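You operate a simulated robot arm through the tools that you are given. There is no shell and no other tool. Be economical: measure what you need, move in short steps, check, and stop when the job is done.

Carry out the task below with a simulated two-armed robot. There is one attempt and no reset: what you move stays moved.

Task
Hold the hand vacuum on the top of the low cabinet steady with one hand and flip the yellow switch the other way with the other.

The check looks at the end state, three seconds after you hand in, the way a careful person would. Anything else that was tipped, shoved, dropped, spilled or broken makes it a failure.

Robot
Two 7-joint arms with two-finger parallel grippers on one trunk, on a base that drives. Base frame: it is fixed to the floor where the robot stands at the start and does not move with it; the origin is under the middle of the robot, x ahead of it, y to its left, z up. Readings come in m, degrees, newtons and seconds.
The left shoulder is at the start at [0.02, 0.17, 1.228], the right one opposite. With the tool pointing down near the work surface each hand reaches from about 0.1 to 0.64 m from the robot's upright axis, wherever it stands, measured 20 degrees to its own side. Places, roughly: yellow switch [0.5, -0.1, 0.9]. Payload 3.8 kg a hand.
The tool frame of a hand sits at the grasp point between the pads (the TCP): z along the fingers, y along the line on which they close. The tips reach 0.03 m beyond it. The gripper opens to 0.11 m. The fingers are 0.02 m wide and 0.01 m thick; the gripper's body (0.048 by 0.112 m) begins 0.055 m behind the TCP.
Orientation is that of the tool frame in the base frame, as a unit quaternion [x, y, z, w]. With the fingers straight down and closing along the base's y, the tool's x points along the base's -x, its y along +y and its z along -z.

Tools
- The arms move only by the tool play_rows. It takes "left_targets", "right_targets" or both (then of equal length, played together; a hand with none holds still); each is a list of rows, each a list of 3 entries, a list of its own where there are three numbers: the closure, from 0 (fully open) to 1 (shut), then the shift along the tool's x, y, z in units of 400 mm (1.0 is 400 mm), then the turn, a rotation vector about the tool's x, y, z in units of 60 degrees (1.0 is 60 degrees). In form: [[hand, [x, y, z], [rx, ry, rz]], ...]. A call has 1 to 12 rows; each row is the pose to reach, as a shift and turn from the pose commanded when the call began, along the tool's axes at that moment. A call with a number of a shift or a turn outside -1 to 1 is refused whole. Each row takes 0.2 s and may step no farther than 0.05 m and 8.6 degrees from the row before; otherwise, or with a gripper value out of range, the whole call is refused. A pose out of reach is approached as far as the arm can. The call stops where the force on the tool passes 40 N (or 10 N more than at its start, if that is more) or the arm is blocked; 0.2 s more then pass. The fingers move at their own pace (about 0.072 m/s each) and stop on an object; they squeeze with about 26 N. The grip force told is the motor's: it shows also when the fingers shut on nothing. Time passes only in rows, and 0.2 s behind the last, so rows that repeat a pose let the fingers close. It gives the time, the measured TCP pose, the force on the tool (base axes), the opening and the grip force at its end, in the units of the frame above (readings bear some noise), with the torque about the TCP (base axes, N m) and any sound that the robot's microphone picked up, and new pictures: "views" is both (left out), scene, wrist or none (wrist: the cameras of the hands that moved).
- Cameras (640 x 400 px; columns grow to the right, rows downward): "scene" is now at [0.0921, -0.0214, 1.372]; the picture's right is [-0.17, -0.99, 0.00], its down [-0.63, 0.11, -0.77] and it looks along [0.76, -0.13, -0.64] (base axes); focal length 253 px, centre (320, 200). "left" rides on the left gripper at [0.072, -0.017, -0.103] in its tool frame; the picture's right is [0.23, 0.97, 0.00], its down [-0.76, 0.18, -0.62] and it looks along [-0.61, 0.14, 0.78] (tool axes); focal length 222 px, centre (320, 200). "right" rides on the right gripper at [0.072, 0.017, -0.103] in its tool frame; the picture's right is [-0.23, 0.97, 0.00], its down [-0.76, -0.18, -0.62] and it looks along [-0.61, -0.14, 0.78] (tool axes); focal length 222 px, centre (320, 200). There is no depth. A picture from a camera that has moved, and an enlarged one, comes with that camera's place and axes in the base frame and with its lens. The place of the scene camera against the robot may be out by one fixed shift of up to 0.018 m in any direction.
- move_column(by): slides the trunk up (or, below 0, down) by that many m; the arms and the scene camera ride with it, the base frame stays. It gives what a move gives, with no picture.
- roll_base(legs): drives the robot by 1 to 6 legs, each [ahead, turn to the left] in m and degrees, along the robot's own axes; the way and the turn of a leg run together, so that a leg with both is an arc; at most 1.5 m and 180 degrees a leg. The arms and the cameras ride along, it lands a little off, and it stops where it bumps. It gives what a move gives, and a new picture of the scene camera.
- pan_tilt(pan, tilt): turns the head with the scene camera to pan (to the left, within 80 degrees either way) and tilt (down, from -29 to 69), counted from straight ahead of the robot. It gives what a move gives, and a new picture of the scene camera.
- close_up(camera, box): a new picture of the part [left, top, right, bottom] of that camera's present view, enlarged. The clock stands still meanwhile.
- finish_job(): hands the job in; it is judged then, once.

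Go step by step. Nothing tells you exact positions but the pictures and the camera data: compare them with the known pose of the tool, close in by small moves and look again before you grip or let go. The budget is 120 turns and 260 pictures, counting those below and the enlarged ones. Unless the task says otherwise, let go and move clear before handing in, and close with one line.

The tools are called after "Emit:" as name(argument=value, ...) on one line, values as JSON. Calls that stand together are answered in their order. play_rows: Moves the arms, as the interface text tells. Its arguments: {"type":"object","properties":{"left_targets":{"type":"array","items":{"type":"array"}},"right_targets":{"type":"array","items":{"type":"array"}},"views":{"type":"string","enum":["both","scene","wrist","none"]}},"required":[]} The other tools are called the same way: move_column (by) slides the trunk up or down; roll_base (legs) drives the base; pan_tilt (pan, tilt) turns the head that bears the scene camera; close_up (camera, box) takes an enlarged picture of a part of a camera's view; finish_job () hands the job in.

At the start:

```text
time: 0.0
left_tcp_pos: [0.4795, 0.082, 1.1907]
left_tool_rot: [0.0, 1.0, 0.0, 0.0]
left_contact_force: [0.8, 0.0, 0.5]
left_wrist_torque: [0.02, -0.02, 0.0]
left_width: 0.1099
left_gripper_force: 0.0
right_tcp_pos: [0.4587, -0.3623, 1.21]
right_tool_rot: [0.0, 1.0, -0.002, 0.0]
right_contact_force: [0.0, -0.8, -0.3]
right_wrist_torque: [-0.01, -0.03, 0.0]
right_width: 0.11
right_gripper_force: 0.0
trunk travel left (down, up): [-0.325, 0.245]
robot x, y, heading: [-0.0011, 0.0021, -0.1]
head pan, tilt: [-9.6, 39.6]
```

scene: 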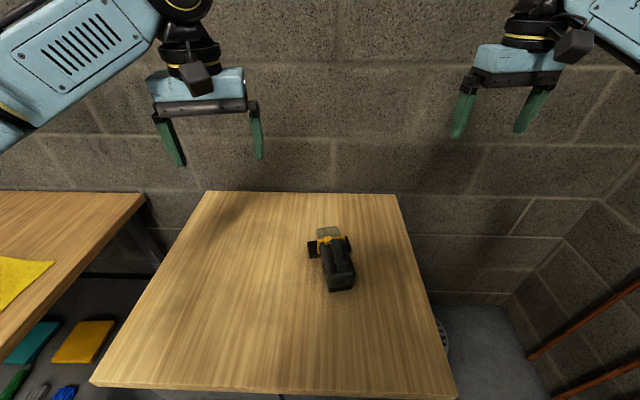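
right: 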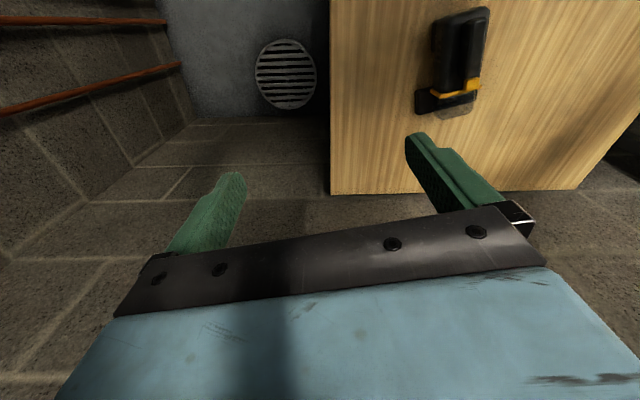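
left: 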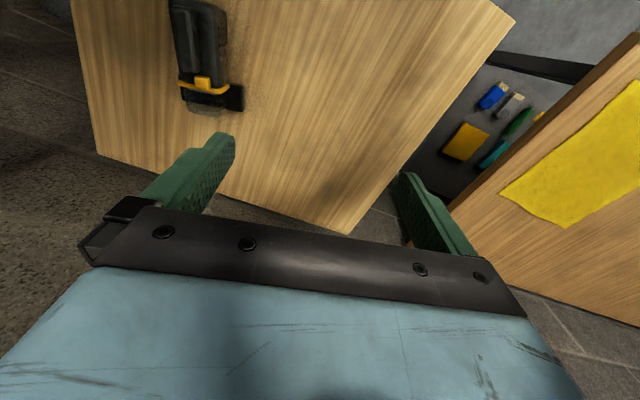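

I see a small black hand vacuum with yellow parts on the cabinet top. I'll take enlarged views to find the yellow switch.

Emit:
close_up(camera="scene", box=[280, 210, 380, 300])

Emit:
close_up(camera="right", box=[390, 0, 520, 130])

Emit:
close_up(camera="left", box=[140, 0, 270, 130])

```text
4.44 times, centred on (330, 255) of scene
camera zoom: at [0.0921, -0.0214, 1.372], right [-0.17, -0.99, 0.0], down [-0.63, 0.11, -0.77], along [0.76, -0.13, -0.64], focal length 1125 px, centre (276, -44)
```

zoom: 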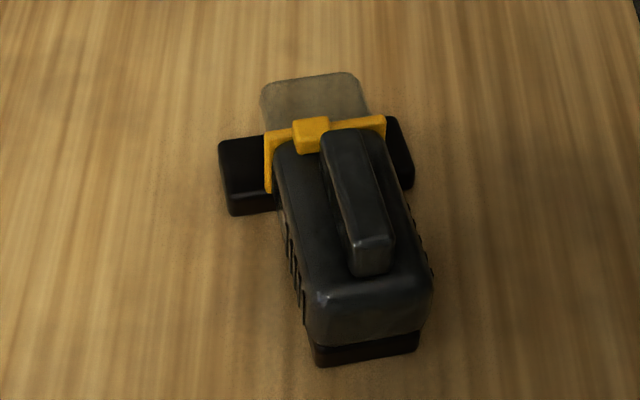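

```text
3.08 times, centred on (455, 65) of right
camera zoom: at [0.3863, -0.3465, 1.3142], right [0.23, 0.97, 0.0], down [0.76, -0.18, 0.62], along [0.61, -0.14, -0.78], focal length 684 px, centre (-95, 615)
```

zoom: 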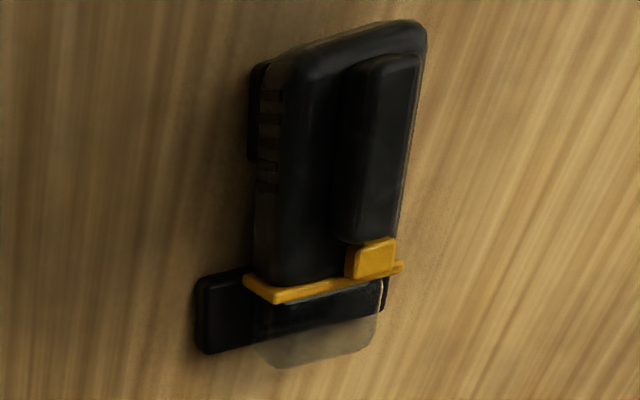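

```text
3.08 times, centred on (205, 65) of left
camera zoom: at [0.4098, 0.065, 1.2934], right [-0.23, 0.97, 0.0], down [0.76, 0.18, 0.62], along [0.61, 0.14, -0.78], focal length 684 px, centre (674, 615)
```

zoom: 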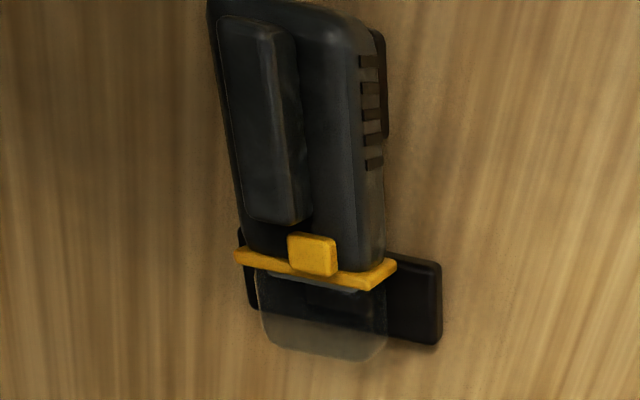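

The yellow block comes out near (0.531, -0.108, 0.885) on a yellow frame, with the nose pointing away from the robot. I need tighter views to see how the switch works.

Emit:
close_up(camera="scene", box=[312, 222, 352, 247])

Emit:
close_up(camera="right", box=[430, 70, 490, 108])

Emit:
close_up(camera="left", box=[180, 65, 240, 103])

```text
16.00 times, centred on (332, 234) of scene
camera zoom: at [0.0921, -0.0214, 1.372], right [-0.17, -0.99, 0.0], down [-0.63, 0.11, -0.77], along [0.76, -0.13, -0.64], focal length 4050 px, centre (128, -352)
```

zoom: 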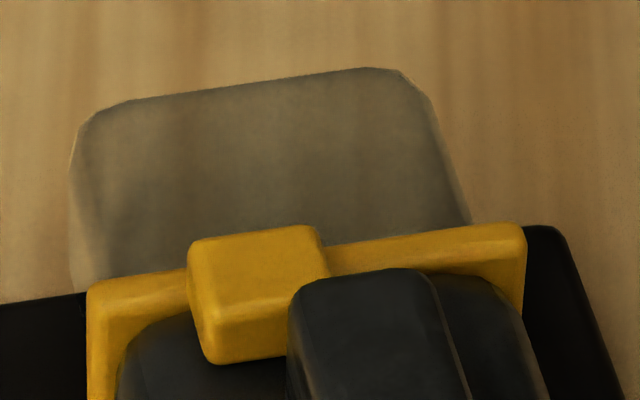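

```text
10.53 times, centred on (460, 89) of right
camera zoom: at [0.3863, -0.3465, 1.3142], right [0.23, 0.97, 0.0], down [0.76, -0.18, 0.62], along [0.61, -0.14, -0.78], focal length 2338 px, centre (-1154, 1368)
```

zoom: 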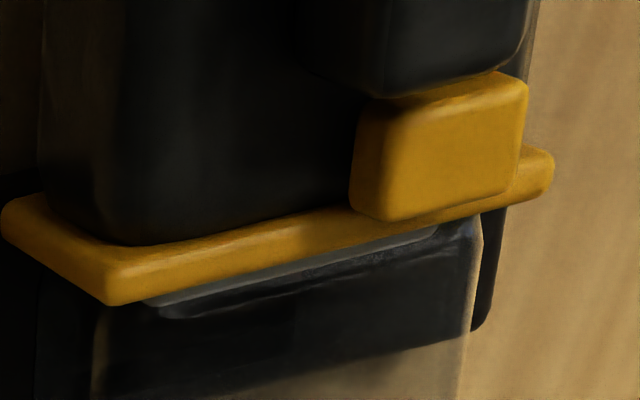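

```text
10.53 times, centred on (210, 84) of left
camera zoom: at [0.4098, 0.065, 1.2934], right [-0.23, 0.97, 0.0], down [0.76, 0.18, 0.62], along [0.61, 0.14, -0.78], focal length 2338 px, centre (1478, 1421)
```

zoom: 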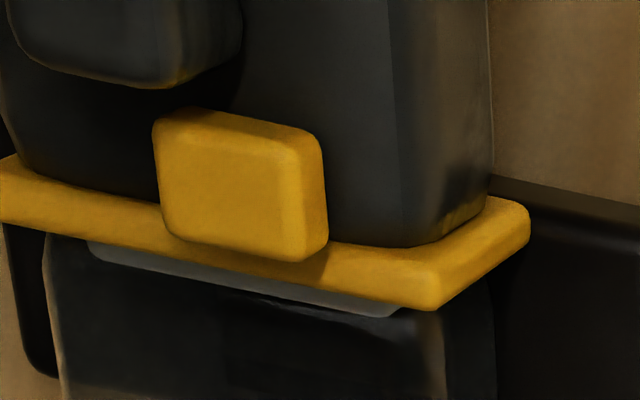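

The yellow knob sits slightly to the +y side on a yellow frame. I'll bring the left hand over, yawed so its camera looks from the +y side, to see the mechanism up close.

Emit:
play_rows(left_targets=[[1, [-0.015, -0.038, 0.05], [0, 0, 0.125]], [1, [-0.03, -0.076, 0.1], [0, 0, 0.25]], [1, [-0.045, -0.114, 0.15], [0, 0, 0.375]], [1, [-0.06, -0.152, 0.2], [0, 0, 0.5]], [1, [-0.08, -0.19, 0.25], [0, 0, 0.625]], [1, [-0.095, -0.228, 0.3], [0, 0, 0.75]], [1, [-0.11, -0.266, 0.35], [0, 0, 0.875]], [1, [-0.125, -0.305, 0.4], [0, 0, 1.0]]], views="both")

```text
time: 1.8
left_tcp_pos: [0.531, -0.0406, 1.0282]
left_tool_rot: [0.5, 0.866, 0.001, 0.0]
left_contact_force: [-0.4, 0.4, -0.4]
left_wrist_torque: [-0.02, -0.04, -0.01]
left_width: 0.0001
left_gripper_force: 25.6
right_tcp_pos: [0.4592, -0.364, 1.21]
right_tool_rot: [0.001, 1.0, -0.001, 0.0]
right_contact_force: [0.2, -0.9, -0.2]
right_wrist_torque: [0.0, 0.03, -0.02]
right_width: 0.1101
right_gripper_force: 0.2
trunk travel left (down, up): [-0.325, 0.245]
robot x, y, heading: [-0.0014, 0.0004, -0.1]
head pan, tilt: [-9.6, 39.6]
camera scene: at [0.0922, -0.0219, 1.372], right [-0.17, -0.99, 0.0], down [-0.63, 0.11, -0.77], along [0.76, -0.13, -0.64], focal length 253 px, centre (320, 200)
camera left: at [0.4816, 0.0132, 1.1329], right [0.73, 0.68, 0.0], down [0.54, -0.57, 0.62], along [0.43, -0.45, -0.78], focal length 222 px, centre (320, 200)
```

scene: 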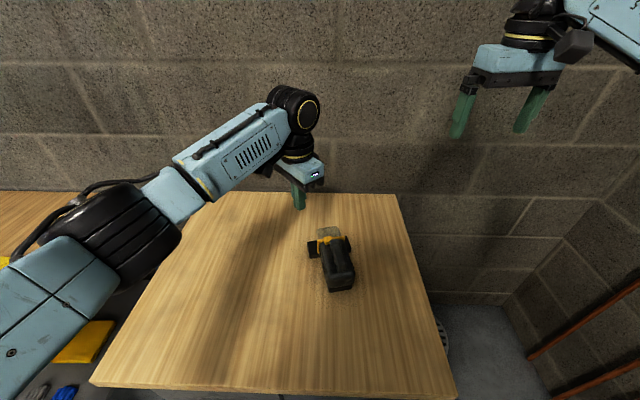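
left: 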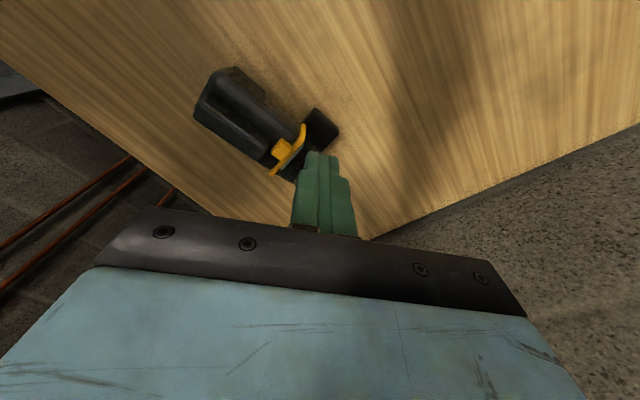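

The view from the +y side is coming in; I'll enlarge it to study the switch.

Emit:
close_up(camera="left", box=[190, 60, 350, 185])

Emit:
close_up(camera="left", box=[250, 110, 330, 185])

```text
3.20 times, centred on (270, 122) of left
camera zoom: at [0.4816, 0.0132, 1.1329], right [0.73, 0.68, 0.0], down [0.54, -0.57, 0.62], along [0.43, -0.45, -0.78], focal length 711 px, centre (480, 448)
```

zoom: 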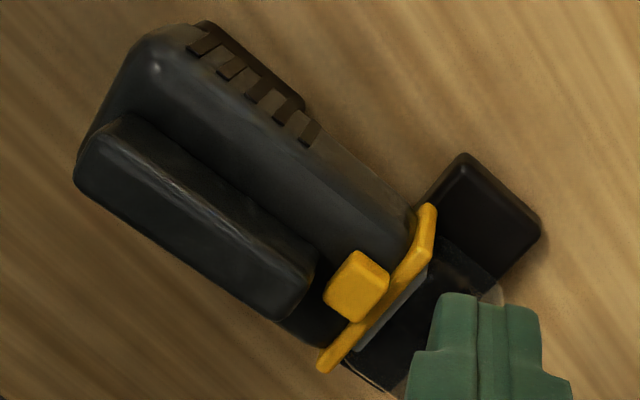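

```text
5.33 times, centred on (290, 148) of left
camera zoom: at [0.4816, 0.0132, 1.1329], right [0.73, 0.68, 0.0], down [0.54, -0.57, 0.62], along [0.43, -0.45, -0.78], focal length 1185 px, centre (480, 480)
```

zoom: 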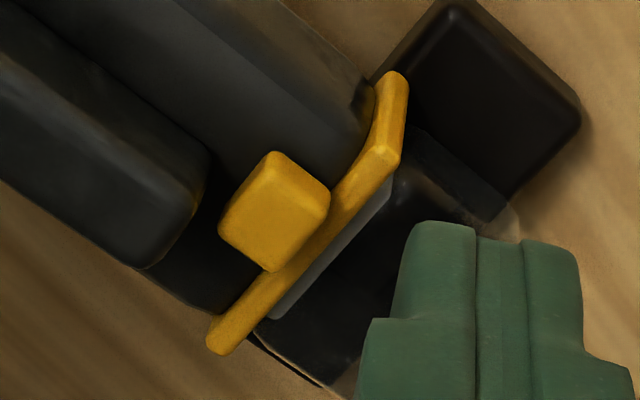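

The knob stands proud of the body just behind the collar, offset to +y. I'll get a lower side view to see any slot or pivot.

Emit:
play_rows(left_targets=[[1, [0.022, 0.0125, 0.044], [0, 0, 0.125]], [1, [0.044, 0.025, 0.088], [0, 0, 0.25]], [1, [0.066, 0.038, 0.13], [0, 0, 0.375]], [1, [0.087, 0.05, 0.175], [0, 0, 0.5]]], views="wrist")

Emit:
close_up(camera="left", box=[270, 80, 390, 155])

```text
time: 2.8
left_tcp_pos: [0.5292, 0.0017, 0.9595]
left_tool_rot: [0.708, 0.706, 0.0, 0.0]
left_contact_force: [-0.3, 0.6, -0.9]
left_wrist_torque: [0.0, 0.02, -0.01]
left_width: 0.0
left_gripper_force: 26.1
right_tcp_pos: [0.4591, -0.3626, 1.2113]
right_tool_rot: [0.0, 1.0, -0.002, 0.002]
right_contact_force: [0.2, -0.6, -0.1]
right_wrist_torque: [0.0, 0.03, -0.02]
right_width: 0.1101
right_gripper_force: 0.0
trunk travel left (down, up): [-0.325, 0.245]
robot x, y, heading: [-0.0007, 0.001, -0.1]
head pan, tilt: [-9.6, 39.6]
camera left: at [0.5147, 0.0737, 1.0632], right [0.97, 0.23, 0.0], down [0.18, -0.76, 0.62], along [0.14, -0.61, -0.78], focal length 222 px, centre (320, 200)
```

left: 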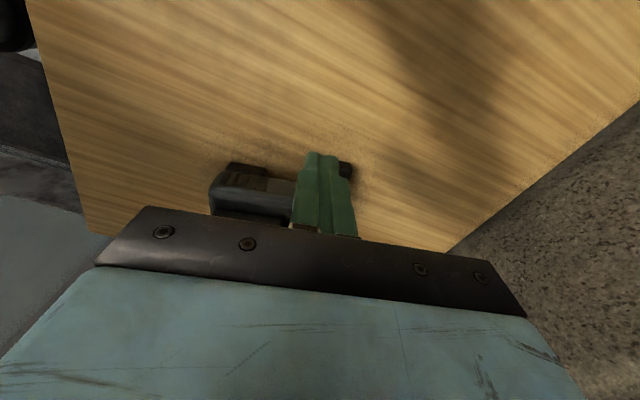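

```text
5.33 times, centred on (330, 118) of left
camera zoom: at [0.5147, 0.0737, 1.0632], right [0.97, 0.23, 0.0], down [0.18, -0.76, 0.62], along [0.14, -0.61, -0.78], focal length 1185 px, centre (267, 640)
```

zoom: 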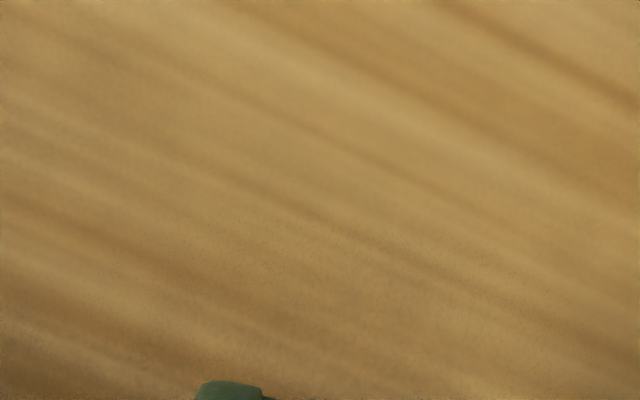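

The fingers block this view. I'll tilt the hand 30° and shift it toward -y so the camera sees the switch sideways above the fingers.

Emit:
play_rows(left_targets=[[1, [-0.0, 0, -0.05], [0, -0.125, 0]], [1, [-0.06, 0, -0.05], [0, -0.25, 0]], [1, [-0.12, 0, -0.05], [0, -0.375, 0]], [1, [-0.18, 0, -0.05], [0, -0.5, 0]], [1, [-0.24, 0, -0.03], [0, -0.5, 0]]], views="wrist")

Emit:
close_up(camera="left", box=[240, 50, 400, 150])

```text
time: 4.0
left_tcp_pos: [0.5301, -0.095, 0.9715]
left_tool_rot: [0.682, 0.684, -0.183, 0.183]
left_contact_force: [0.7, -0.1, 0.9]
left_wrist_torque: [0.02, -0.03, 0.0]
left_width: 0.0002
left_gripper_force: 25.6
right_tcp_pos: [0.4585, -0.3634, 1.2101]
right_tool_rot: [0.0, 1.0, 0.0, 0.001]
right_contact_force: [0.4, -0.3, -0.3]
right_wrist_torque: [0.01, 0.02, 0.05]
right_width: 0.11
right_gripper_force: 0.1
trunk travel left (down, up): [-0.325, 0.245]
robot x, y, heading: [-0.0013, -0.0017, -0.2]
head pan, tilt: [-9.6, 39.6]
camera left: at [0.5147, 0.0175, 1.0257], right [0.97, 0.2, -0.11], down [0.18, -0.35, 0.92], along [0.14, -0.92, -0.37], focal length 222 px, centre (320, 200)
```

left: 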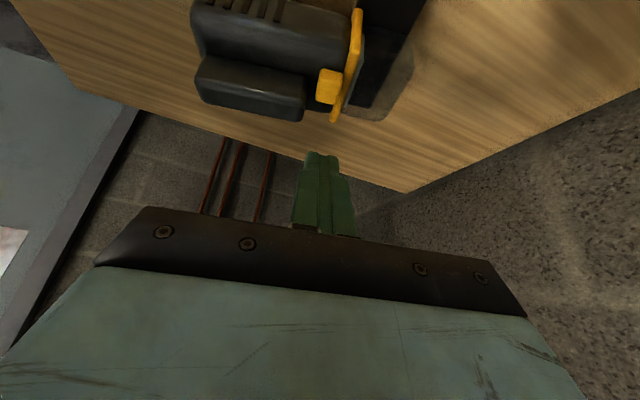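

```text
4.00 times, centred on (320, 100) of left
camera zoom: at [0.5147, 0.0175, 1.0257], right [0.97, 0.2, -0.11], down [0.18, -0.35, 0.92], along [0.14, -0.92, -0.37], focal length 888 px, centre (320, 600)
```

zoom: 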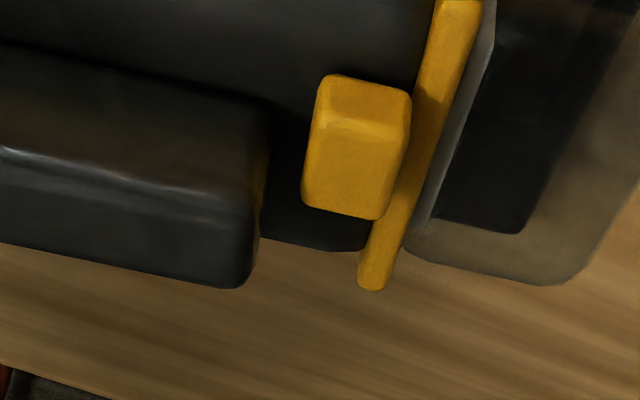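

Now it's clearer: the knob sits on the body's top between handle and collar. One tighter look for lean or slot.

Emit:
close_up(camera="left", box=[300, 55, 364, 95])

Emit:
close_up(camera="left", box=[170, 0, 430, 130])

Emit:
close_up(camera="right", box=[400, 0, 500, 120])

```text
10.00 times, centred on (332, 75) of left
camera zoom: at [0.5147, 0.0175, 1.0257], right [0.97, 0.2, -0.11], down [0.18, -0.35, 0.92], along [0.14, -0.92, -0.37], focal length 2221 px, centre (200, 1450)
```

zoom: 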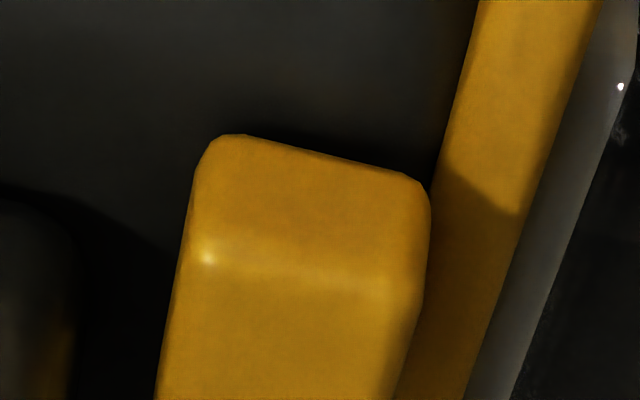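

```text
2.46 times, centred on (300, 65) of left
camera zoom: at [0.5147, 0.0175, 1.0257], right [0.97, 0.2, -0.11], down [0.18, -0.35, 0.92], along [0.14, -0.92, -0.37], focal length 547 px, centre (369, 532)
```

zoom: 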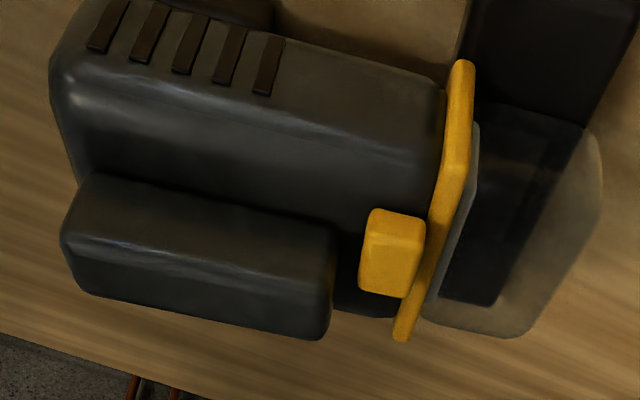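

```text
3.33 times, centred on (450, 60) of right
camera zoom: at [0.3863, -0.3474, 1.3139], right [0.23, 0.97, 0.0], down [0.76, -0.18, 0.62], along [0.61, -0.14, -0.78], focal length 740 px, centre (-113, 667)
```

zoom: 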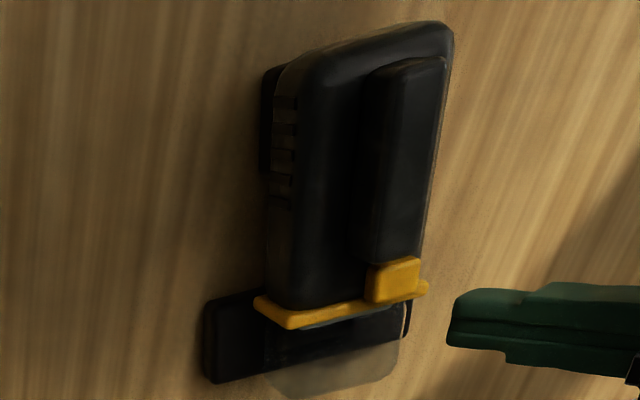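

The knob (top z≈0.89, x 0.52–0.54, y −0.098…−0.118) looks like a lateral slider set to the +y side. The plan is for the right hand to hold the body at the rear (x≈0.44, y≈−0.119) and the left to push the knob toward −y; I'll retreat the left and bring the right above the body.

Emit:
play_rows(left_targets=[[1, [0.05, 0, -0.025], [0, 0, 0]], [1, [0.1, 0, -0.05], [0, 0.125, 0]], [1, [0.15, 0, -0.075], [0, 0.25, 0]], [1, [0.2, 0, -0.1], [0, 0.375, 0]], [1, [0.263, 0, -0.122], [0, 0.5, 0]], [1, [0.263, 0, -0.122], [0, 0.5, 0]], [1, [0.263, 0, -0.122], [0, 0.5, 0]], [1, [0.263, 0, -0.122], [0, 0.5, 0]], [1, [0.263, 0, -0.122], [0, 0.5, 0]]], right_targets=[[0, [0.0, 0.07, 0.06], [0, -0.037, 0]], [0, [0.01, 0.14, 0.12], [0, -0.074, 0]], [0, [0.015, 0.21, 0.18], [0, -0.111, 0]], [0, [0.02, 0.28, 0.24], [0, -0.148, 0]], [0, [0.025, 0.35, 0.3], [0, -0.185, 0]], [0, [0.03, 0.42, 0.35], [0, -0.222, 0]], [0, [0.036, 0.49, 0.4], [0, -0.26, 0]], [0, [0.04, 0.56, 0.45], [0, -0.3, 0]], [0, [0.046, 0.61, 0.5], [0, -0.333, 0]]])

```text
time: 6.0
left_tcp_pos: [0.5299, 0.0177, 0.9628]
left_tool_rot: [0.706, 0.708, -0.001, 0.001]
left_contact_force: [0.9, 1.3, -0.4]
left_wrist_torque: [-0.01, -0.01, 0.0]
left_width: 0.0002
left_gripper_force: 26.2
right_tcp_pos: [0.4432, -0.1182, 1.0095]
right_tool_rot: [0.0, 0.985, 0.0, 0.174]
right_contact_force: [0.0, 0.3, 0.4]
right_wrist_torque: [0.01, 0.0, -0.02]
right_width: 0.11
right_gripper_force: 0.1
trunk travel left (down, up): [-0.325, 0.245]
robot x, y, heading: [-0.0009, 0.0007, -0.2]
head pan, tilt: [-9.6, 39.6]
camera scene: at [0.0922, -0.0211, 1.372], right [-0.17, -0.99, 0.0], down [-0.63, 0.11, -0.77], along [0.76, -0.13, -0.64], focal length 253 px, centre (320, 200)
camera right: at [0.3398, -0.101, 1.0815], right [0.21, 0.97, 0.08], down [0.5, -0.18, 0.85], along [0.84, -0.14, -0.53], focal length 222 px, centre (320, 200)
camera left: at [0.5146, 0.0898, 1.0672], right [0.97, 0.23, 0.0], down [0.18, -0.76, 0.62], along [0.14, -0.61, -0.78], focal length 222 px, centre (320, 200)
```

scene: 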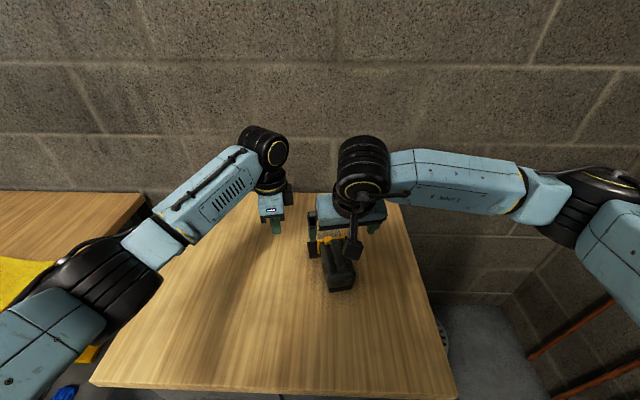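
right: 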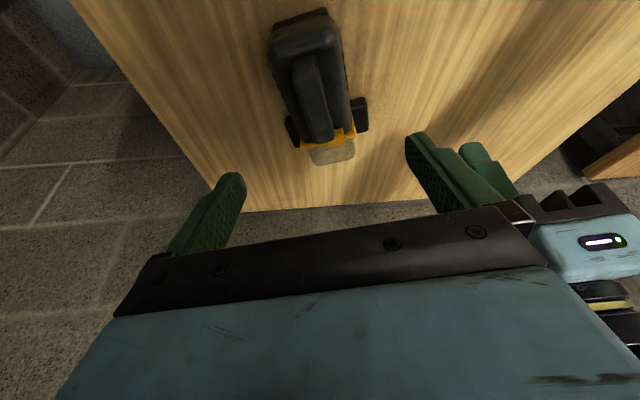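
left: 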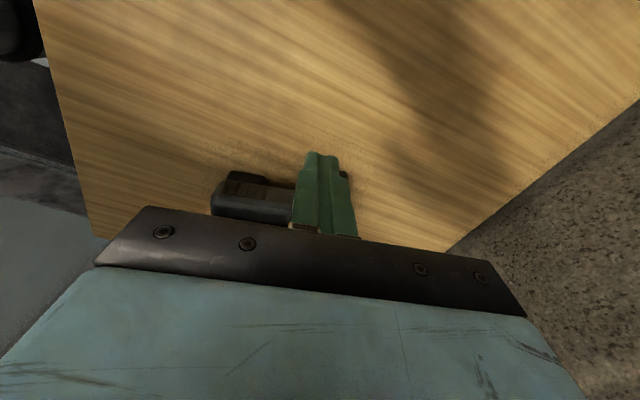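

Emit:
close_up(camera="right", box=[240, 0, 400, 170])

```text
2.35 times, centred on (320, 85) of right
camera zoom: at [0.3398, -0.101, 1.0815], right [0.21, 0.97, 0.08], down [0.5, -0.18, 0.85], along [0.84, -0.14, -0.53], focal length 523 px, centre (320, 471)
```

zoom: 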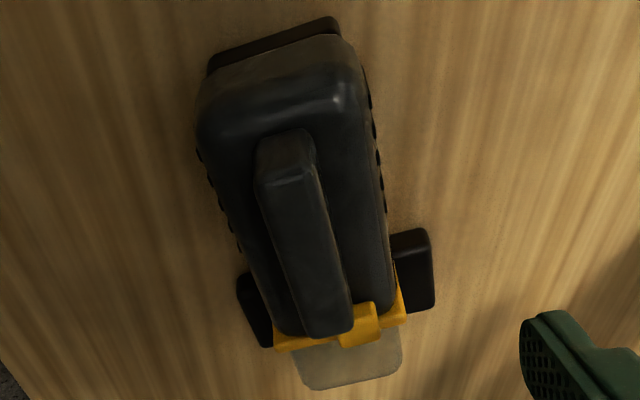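

The body at the grip spot spans y≈−0.150…−0.087, centred at −0.1185, and its rear end is at x≈0.42. I'll lower the open right hand straddling it to z≈0.865.

Emit:
play_rows(right_targets=[[0, [0.022, 0, 0.07], [0, 0, 0]], [0, [0.045, 0, 0.14], [0, 0, 0]], [0, [0.067, 0, 0.21], [0, 0, 0]], [0, [0.09, 0, 0.28], [0, 0, 0]], [0, [0.112, 0, 0.344], [0, 0, 0]]])

Emit:
close_up(camera="scene", box=[270, 200, 410, 300])

Emit:
close_up(camera="right", box=[160, 0, 480, 230])

```text
time: 7.2
left_tcp_pos: [0.5297, 0.0164, 0.9637]
left_tool_rot: [0.706, 0.708, 0.0, 0.001]
left_contact_force: [0.9, 0.2, -0.1]
left_wrist_torque: [-0.02, -0.01, -0.03]
left_width: 0.0002
left_gripper_force: 25.1
right_tcp_pos: [0.4473, -0.118, 0.8658]
right_tool_rot: [0.0, 0.985, -0.001, 0.173]
right_contact_force: [0.0, 0.0, -0.9]
right_wrist_torque: [0.02, 0.03, -0.02]
right_width: 0.1102
right_gripper_force: 0.1
trunk travel left (down, up): [-0.325, 0.245]
robot x, y, heading: [0.0007, 0.0014, 0.0]
head pan, tilt: [-9.6, 39.6]
camera scene: at [0.0922, -0.0213, 1.372], right [-0.17, -0.99, 0.0], down [-0.63, 0.11, -0.77], along [0.76, -0.13, -0.64], focal length 253 px, centre (320, 200)
camera right: at [0.3451, -0.1024, 0.9382], right [0.21, 0.97, 0.08], down [0.5, -0.18, 0.85], along [0.84, -0.14, -0.53], focal length 222 px, centre (320, 200)
```

scene: 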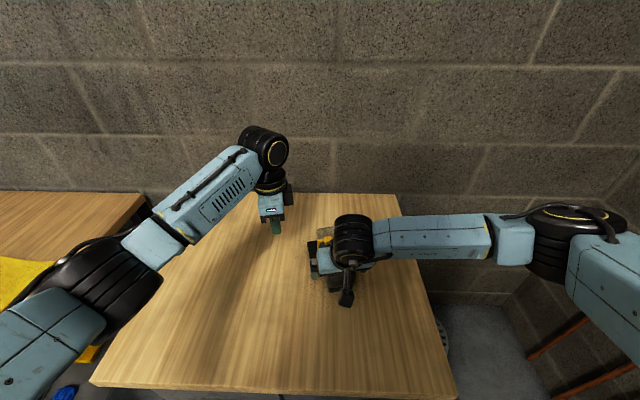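
right: 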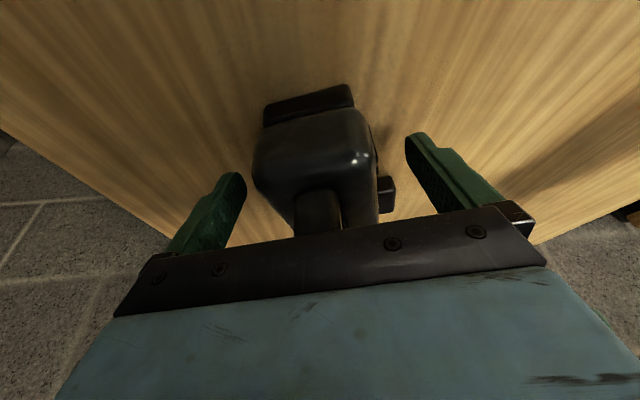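

```text
4.00 times, centred on (340, 250) of scene
camera zoom: at [0.0922, -0.0213, 1.372], right [-0.17, -0.99, 0.0], down [-0.63, 0.11, -0.77], along [0.76, -0.13, -0.64], focal length 1012 px, centre (240, 0)
```

zoom: 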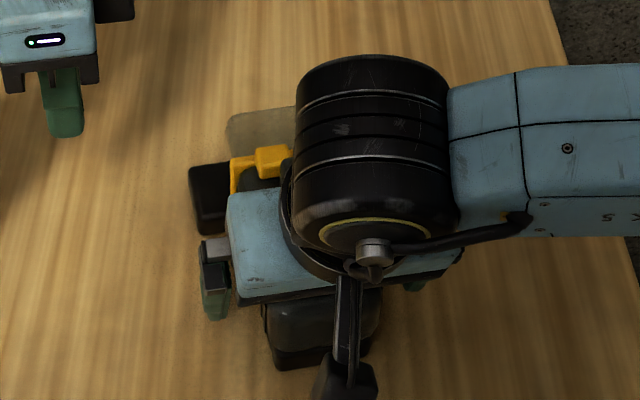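

```text
1.74 times, centred on (320, 115) of right
camera zoom: at [0.3451, -0.1024, 0.9382], right [0.21, 0.97, 0.08], down [0.5, -0.18, 0.85], along [0.84, -0.14, -0.53], focal length 386 px, centre (320, 348)
```

zoom: 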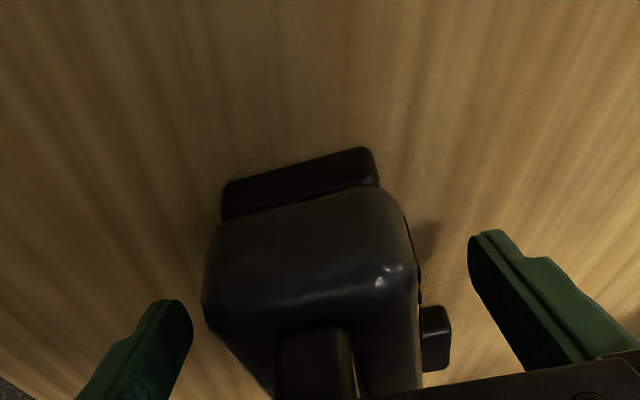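

The body is centred between the fingers within a millimetre or so. Closing the right hand to hold it.

Emit:
play_rows(right_targets=[[0.2, [0, -0.002, 0], [0, 0, 0]], [0.35, [0, -0.002, 0], [0, 0, 0]], [0.45, [0, -0.002, 0], [0, 0, 0]], [0.6, [0, -0.002, 0], [0, 0, 0]], [1, [0, -0.002, 0], [0, 0, 0]], [1, [0, -0.002, 0], [0, 0, 0]]], views="wrist")

Emit:
close_up(camera="scene", box=[270, 200, 410, 300])

```text
time: 8.6
left_tcp_pos: [0.5307, 0.017, 0.9625]
left_tool_rot: [0.707, 0.708, 0.0, 0.0]
left_contact_force: [-0.1, 0.3, -0.7]
left_wrist_torque: [-0.02, 0.0, 0.02]
left_width: 0.0001
left_gripper_force: 26.1
right_tcp_pos: [0.4467, -0.1196, 0.8666]
right_tool_rot: [0.0, 0.985, -0.001, 0.174]
right_contact_force: [-0.6, 1.6, 0.0]
right_wrist_torque: [0.35, -0.1, 0.26]
right_width: 0.0703
right_gripper_force: 26.3
trunk travel left (down, up): [-0.325, 0.245]
robot x, y, heading: [0.0004, 0.0004, 0.0]
head pan, tilt: [-9.6, 39.6]
camera right: at [0.3441, -0.1029, 0.9382], right [0.21, 0.97, 0.08], down [0.5, -0.18, 0.85], along [0.84, -0.14, -0.53], focal length 222 px, centre (320, 200)
```

right: 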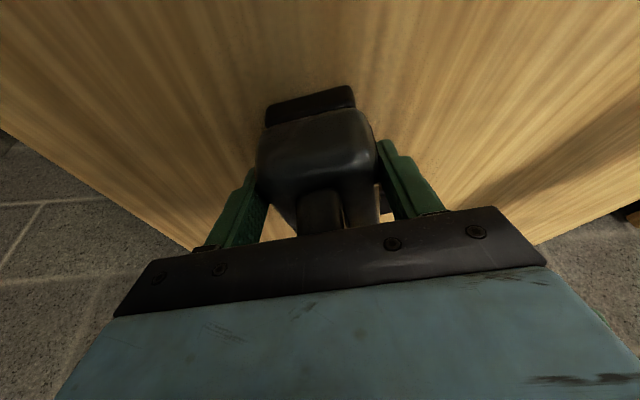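

```text
4.00 times, centred on (340, 250) of scene
camera zoom: at [0.0921, -0.0213, 1.372], right [-0.17, -0.99, 0.0], down [-0.63, 0.11, -0.77], along [0.76, -0.13, -0.64], focal length 1012 px, centre (240, 0)
```

zoom: 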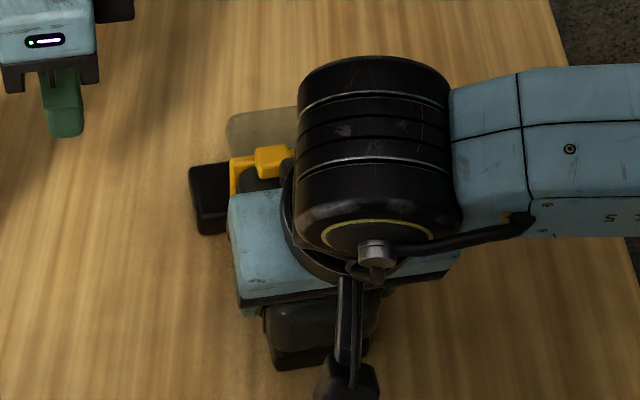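

The right hand holds the body firmly (width 0.070 m) and it hasn't moved. Now the left closed fingers go down to beside the knob's +y face, above the body top.

Emit:
play_rows(left_targets=[[1, [-0.07, 0, 0.02], [0, 0, 0]], [1, [-0.14, 0, 0.04], [0, 0, 0]], [1, [-0.2, 0, 0.056], [0, 0, 0]], [1, [-0.2, 0, 0.095], [0, 0, 0]], [1, [-0.2, 0, 0.131], [0, 0, 0]]])

Emit:
close_up(camera="scene", box=[290, 210, 370, 260])

Emit:
close_up(camera="left", box=[200, 60, 440, 240])

```text
time: 9.8
left_tcp_pos: [0.5328, -0.0607, 0.9093]
left_tool_rot: [0.707, 0.708, 0.0, 0.0]
left_contact_force: [-0.2, -0.7, -0.2]
left_wrist_torque: [-0.03, -0.04, -0.02]
left_width: 0.0
left_gripper_force: 26.4
right_tcp_pos: [0.4477, -0.1196, 0.8655]
right_tool_rot: [0.001, 0.985, 0.0, 0.173]
right_contact_force: [-1.0, -0.8, -0.4]
right_wrist_torque: [0.24, -0.06, 0.02]
right_width: 0.0703
right_gripper_force: 25.9
trunk travel left (down, up): [-0.325, 0.245]
robot x, y, heading: [-0.0002, 0.0022, 0.0]
head pan, tilt: [-9.6, 39.6]
camera scene: at [0.0921, -0.0217, 1.372], right [-0.17, -0.99, 0.0], down [-0.63, 0.11, -0.77], along [0.76, -0.13, -0.64], focal length 253 px, centre (320, 200)
camera left: at [0.5165, 0.0114, 1.0138], right [0.97, 0.23, 0.0], down [0.18, -0.76, 0.62], along [0.14, -0.61, -0.78], focal length 222 px, centre (320, 200)
```

scene: 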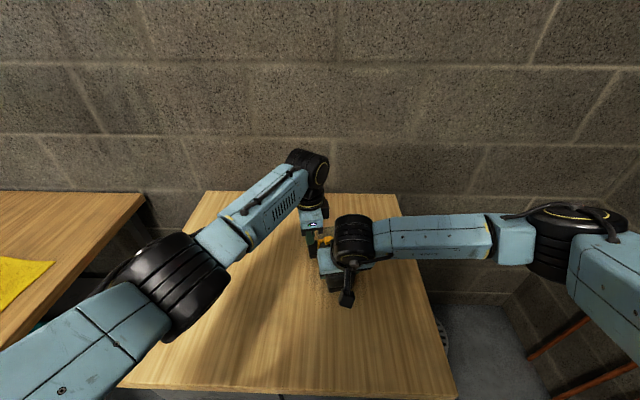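
left: 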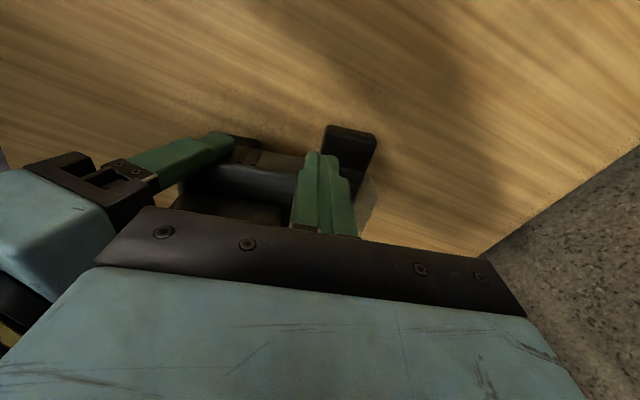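

```text
8.00 times, centred on (330, 235) of scene
camera zoom: at [0.0921, -0.0217, 1.372], right [-0.17, -0.99, 0.0], down [-0.63, 0.11, -0.77], along [0.76, -0.13, -0.64], focal length 2025 px, centre (240, -80)
```

zoom: 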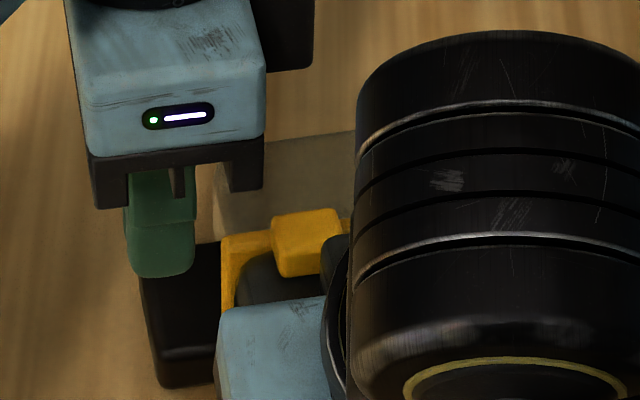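

```text
2.22 times, centred on (320, 150) of left
camera zoom: at [0.5165, 0.0114, 1.0138], right [0.97, 0.23, 0.0], down [0.18, -0.76, 0.62], along [0.14, -0.61, -0.78], focal length 494 px, centre (320, 311)
```

zoom: 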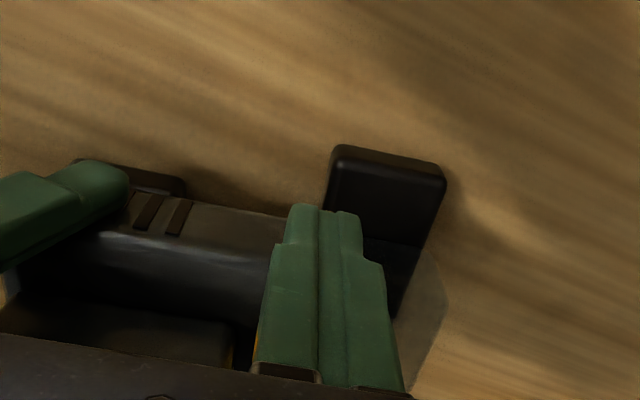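

The fingertips are level with the knob and about 2.5 cm to its +y side. I'll raise 2 mm to clear the collar and push slowly toward −y, watching the force.

Emit:
play_rows(left_targets=[[1, [0, -0.007, -0.005], [0, 0, 0]], [1, [-0.03, -0.007, -0.005], [0, 0, 0]], [1, [-0.055, -0.007, -0.005], [0, 0, 0]], [1, [-0.065, -0.007, -0.005], [0, 0, 0]], [1, [-0.075, -0.007, -0.005], [0, 0, 0]], [1, [-0.085, -0.007, -0.005], [0, 0, 0]], [1, [-0.095, -0.007, -0.005], [0, 0, 0]]], views="none")

Emit:
close_up(camera="scene", box=[290, 210, 370, 260])

```text
time: 11.4
left_tcp_pos: [0.5293, -0.094, 0.9118]
left_tool_rot: [0.706, 0.708, 0.0, 0.0]
left_contact_force: [0.2, 0.7, -0.6]
left_wrist_torque: [0.03, 0.02, -0.01]
left_width: 0.0
left_gripper_force: 26.2
left hand out of reach, approached as far as the arm can: row 7
right_tcp_pos: [0.4467, -0.1195, 0.8666]
right_tool_rot: [0.0, 0.985, -0.001, 0.174]
right_contact_force: [-0.8, 0.0, 0.4]
right_wrist_torque: [0.24, -0.06, 0.0]
right_width: 0.0702
right_gripper_force: 26.5
trunk travel left (down, up): [-0.325, 0.245]
robot x, y, heading: [0.001, 0.0024, 0.2]
head pan, tilt: [-9.6, 39.6]
```

```text
8.00 times, centred on (330, 235) of scene
camera zoom: at [0.0922, -0.0215, 1.372], right [-0.17, -0.99, 0.0], down [-0.63, 0.11, -0.77], along [0.76, -0.13, -0.64], focal length 2025 px, centre (240, -80)
```

zoom: 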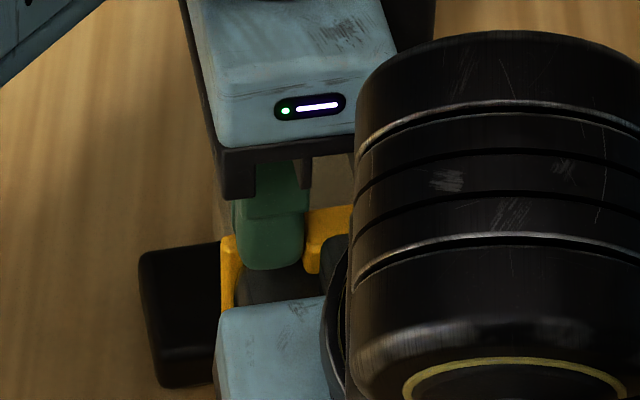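

The knob seems to have shifted with almost no resistance, but the left arm is near its reach limit upright. I'll tilt the fingers 20° toward −y and continue the push gently.

Emit:
play_rows(left_targets=[[1, [0, 0, 0.0015], [0, -0.111, 0]], [1, [0, 0, 0.003], [0, -0.222, 0]], [1, [0, 0, 0.005], [0, -0.333, 0]], [1, [-0.006, 0, 0.005], [0, -0.333, 0]], [1, [-0.012, 0, 0.005], [0, -0.333, 0]]], views="wrist")

Emit:
close_up(camera="scene", box=[290, 210, 370, 260])

Emit:
close_up(camera="left", box=[240, 80, 400, 200])

```text
time: 12.6
left_tcp_pos: [0.5274, -0.098, 0.9093]
left_tool_rot: [0.696, 0.697, -0.123, 0.123]
left_contact_force: [1.3, 0.9, -0.3]
left_wrist_torque: [-0.02, -0.03, -0.03]
left_width: 0.0001
left_gripper_force: 25.5
right_tcp_pos: [0.4473, -0.1199, 0.8654]
right_tool_rot: [-0.001, 0.985, 0.0, 0.174]
right_contact_force: [-0.6, 0.3, 0.6]
right_wrist_torque: [0.26, -0.01, 0.1]
right_width: 0.0702
right_gripper_force: 26.2
trunk travel left (down, up): [-0.325, 0.245]
robot x, y, heading: [0.0022, 0.0015, 0.1]
head pan, tilt: [-9.6, 39.6]
heard: click
camera left: at [0.5124, 0.0052, 0.9819], right [0.97, 0.22, -0.08], down [0.18, -0.5, 0.85], along [0.14, -0.84, -0.53], focal length 222 px, centre (320, 200)
```

left: 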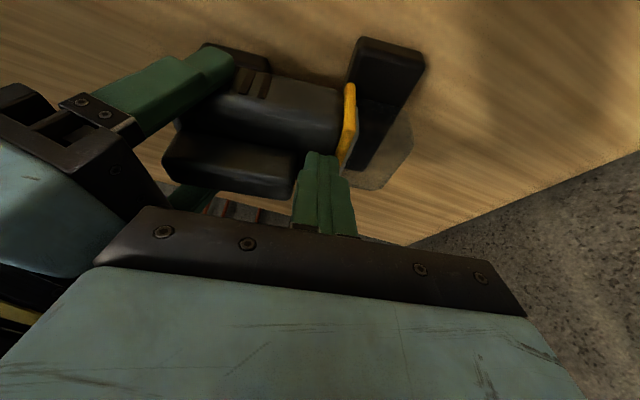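

```text
8.00 times, centred on (330, 235) of scene
camera zoom: at [0.0922, -0.0214, 1.372], right [-0.17, -0.99, 0.0], down [-0.63, 0.11, -0.77], along [0.76, -0.13, -0.64], focal length 2025 px, centre (240, -80)
```

zoom: 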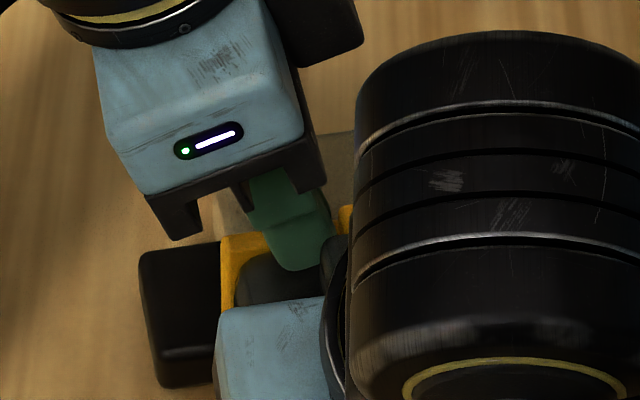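

```text
3.33 times, centred on (320, 140) of left
camera zoom: at [0.5124, 0.0052, 0.9819], right [0.97, 0.22, -0.08], down [0.18, -0.5, 0.85], along [0.14, -0.84, -0.53], focal length 740 px, centre (320, 400)
```

zoom: 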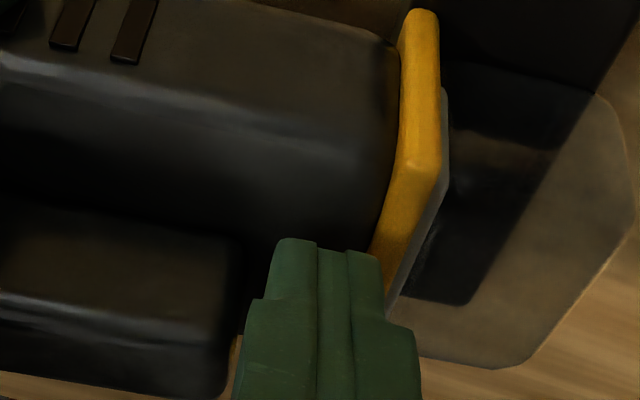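

A click was heard, so the knob has gone over. I'll retract the left hand up and to +y and inspect.

Emit:
play_rows(left_targets=[[1, [0.03, 0, -0.012], [0, 0, 0]], [1, [0.08, 0, -0.07], [0, 0, 0]], [1, [0.13, 0, -0.13], [0, 0, 0]], [1, [0.16, 0, -0.17], [0, 0, 0]]], views="wrist")

Emit:
close_up(camera="scene", box=[290, 210, 370, 260])

Emit:
close_up(camera="left", box=[200, 60, 440, 220])

```text
time: 13.6
left_tcp_pos: [0.527, -0.0121, 0.9488]
left_tool_rot: [0.696, 0.697, -0.122, 0.123]
left_contact_force: [-1.3, 0.0, 0.0]
left_wrist_torque: [0.01, -0.01, -0.01]
left_width: 0.0
left_gripper_force: 25.6
right_tcp_pos: [0.447, -0.1196, 0.8663]
right_tool_rot: [0.001, 0.985, -0.001, 0.173]
right_contact_force: [-0.4, 2.1, -0.1]
right_wrist_torque: [0.31, -0.05, 0.12]
right_width: 0.0701
right_gripper_force: 26.0
trunk travel left (down, up): [-0.325, 0.245]
robot x, y, heading: [-0.0021, 0.0023, 0.3]
head pan, tilt: [-9.6, 39.6]
camera left: at [0.5118, 0.0901, 1.0222], right [0.97, 0.22, -0.08], down [0.18, -0.5, 0.85], along [0.14, -0.84, -0.53], focal length 222 px, centre (320, 200)
```

left: 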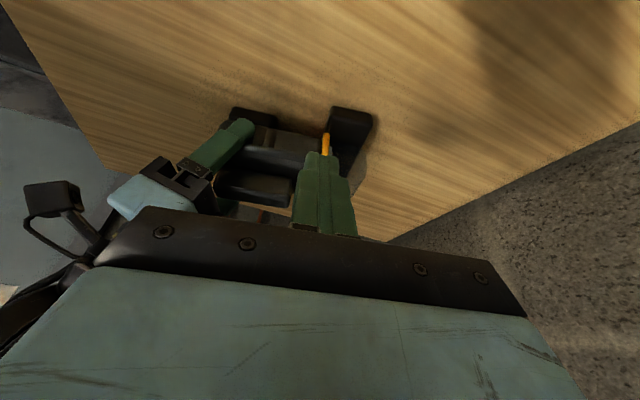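

```text
8.00 times, centred on (330, 235) of scene
camera zoom: at [0.0922, -0.0212, 1.372], right [-0.17, -0.99, 0.0], down [-0.63, 0.11, -0.77], along [0.76, -0.13, -0.64], focal length 2025 px, centre (240, -80)
```

zoom: 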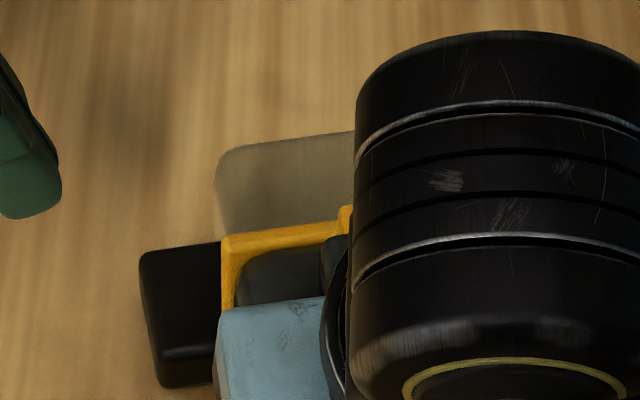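

```text
2.50 times, centred on (320, 140) of left
camera zoom: at [0.5118, 0.0901, 1.0222], right [0.97, 0.22, -0.08], down [0.18, -0.5, 0.85], along [0.14, -0.84, -0.53], focal length 555 px, centre (320, 350)
```

zoom: 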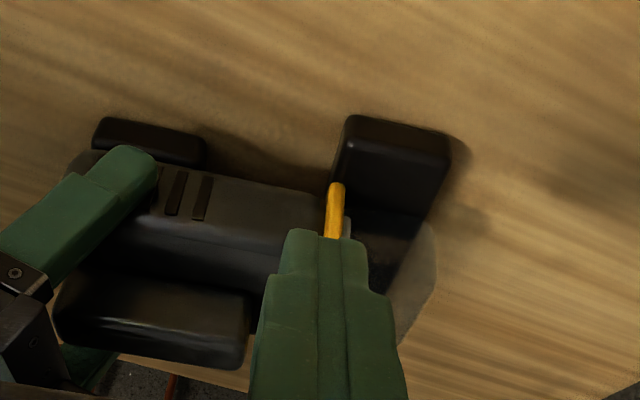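

The knob is now about 2 cm further toward −y and the collar hasn't moved. I'll look from above with the left camera to confirm it's at its end stop.

Emit:
play_rows(left_targets=[[1, [-0.03, 0, -0.06], [0, -0.06, 0]], [1, [-0.1, 0, -0.06], [0, -0.12, 0]], [1, [-0.17, 0, -0.03], [0, -0.167, 0]], [1, [-0.217, 0, -0.0], [0, -0.167, 0]]], views="wrist")

Emit:
close_up(camera="left", box=[170, 0, 430, 130])

```text
time: 14.6
left_tcp_pos: [0.5294, -0.0953, 0.9787]
left_tool_rot: [0.683, 0.683, -0.182, 0.183]
left_contact_force: [0.2, -0.5, -0.4]
left_wrist_torque: [0.01, -0.03, -0.03]
left_width: 0.0
left_gripper_force: 25.9
right_tcp_pos: [0.4479, -0.1202, 0.8654]
right_tool_rot: [-0.001, 0.985, -0.001, 0.174]
right_contact_force: [-1.7, 0.0, -0.3]
right_wrist_torque: [0.32, -0.09, 0.1]
right_width: 0.07
right_gripper_force: 26.0
trunk travel left (down, up): [-0.325, 0.245]
robot x, y, heading: [0.0018, -0.0012, 0.1]
head pan, tilt: [-9.6, 39.6]
camera left: at [0.5135, 0.0177, 1.0336], right [0.97, 0.2, -0.11], down [0.18, -0.35, 0.92], along [0.14, -0.92, -0.37], focal length 222 px, centre (320, 200)
```

left: 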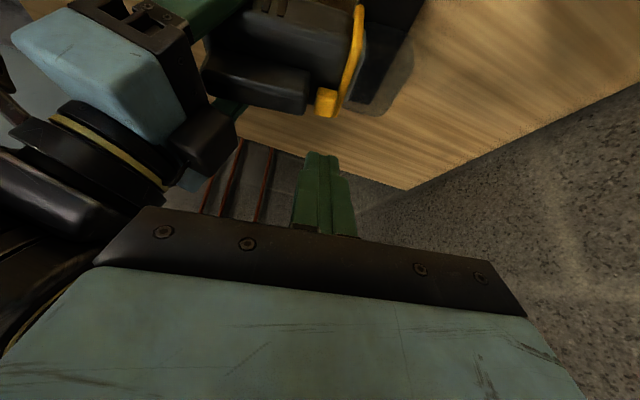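

```text
2.46 times, centred on (300, 65) of left
camera zoom: at [0.5135, 0.0177, 1.0336], right [0.97, 0.2, -0.11], down [0.18, -0.35, 0.92], along [0.14, -0.92, -0.37], focal length 547 px, centre (369, 532)
```

zoom: 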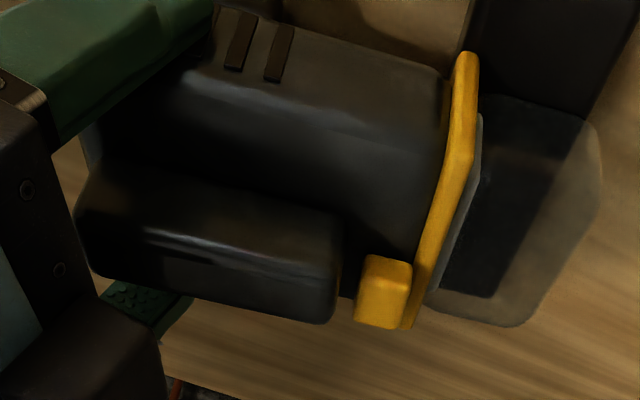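

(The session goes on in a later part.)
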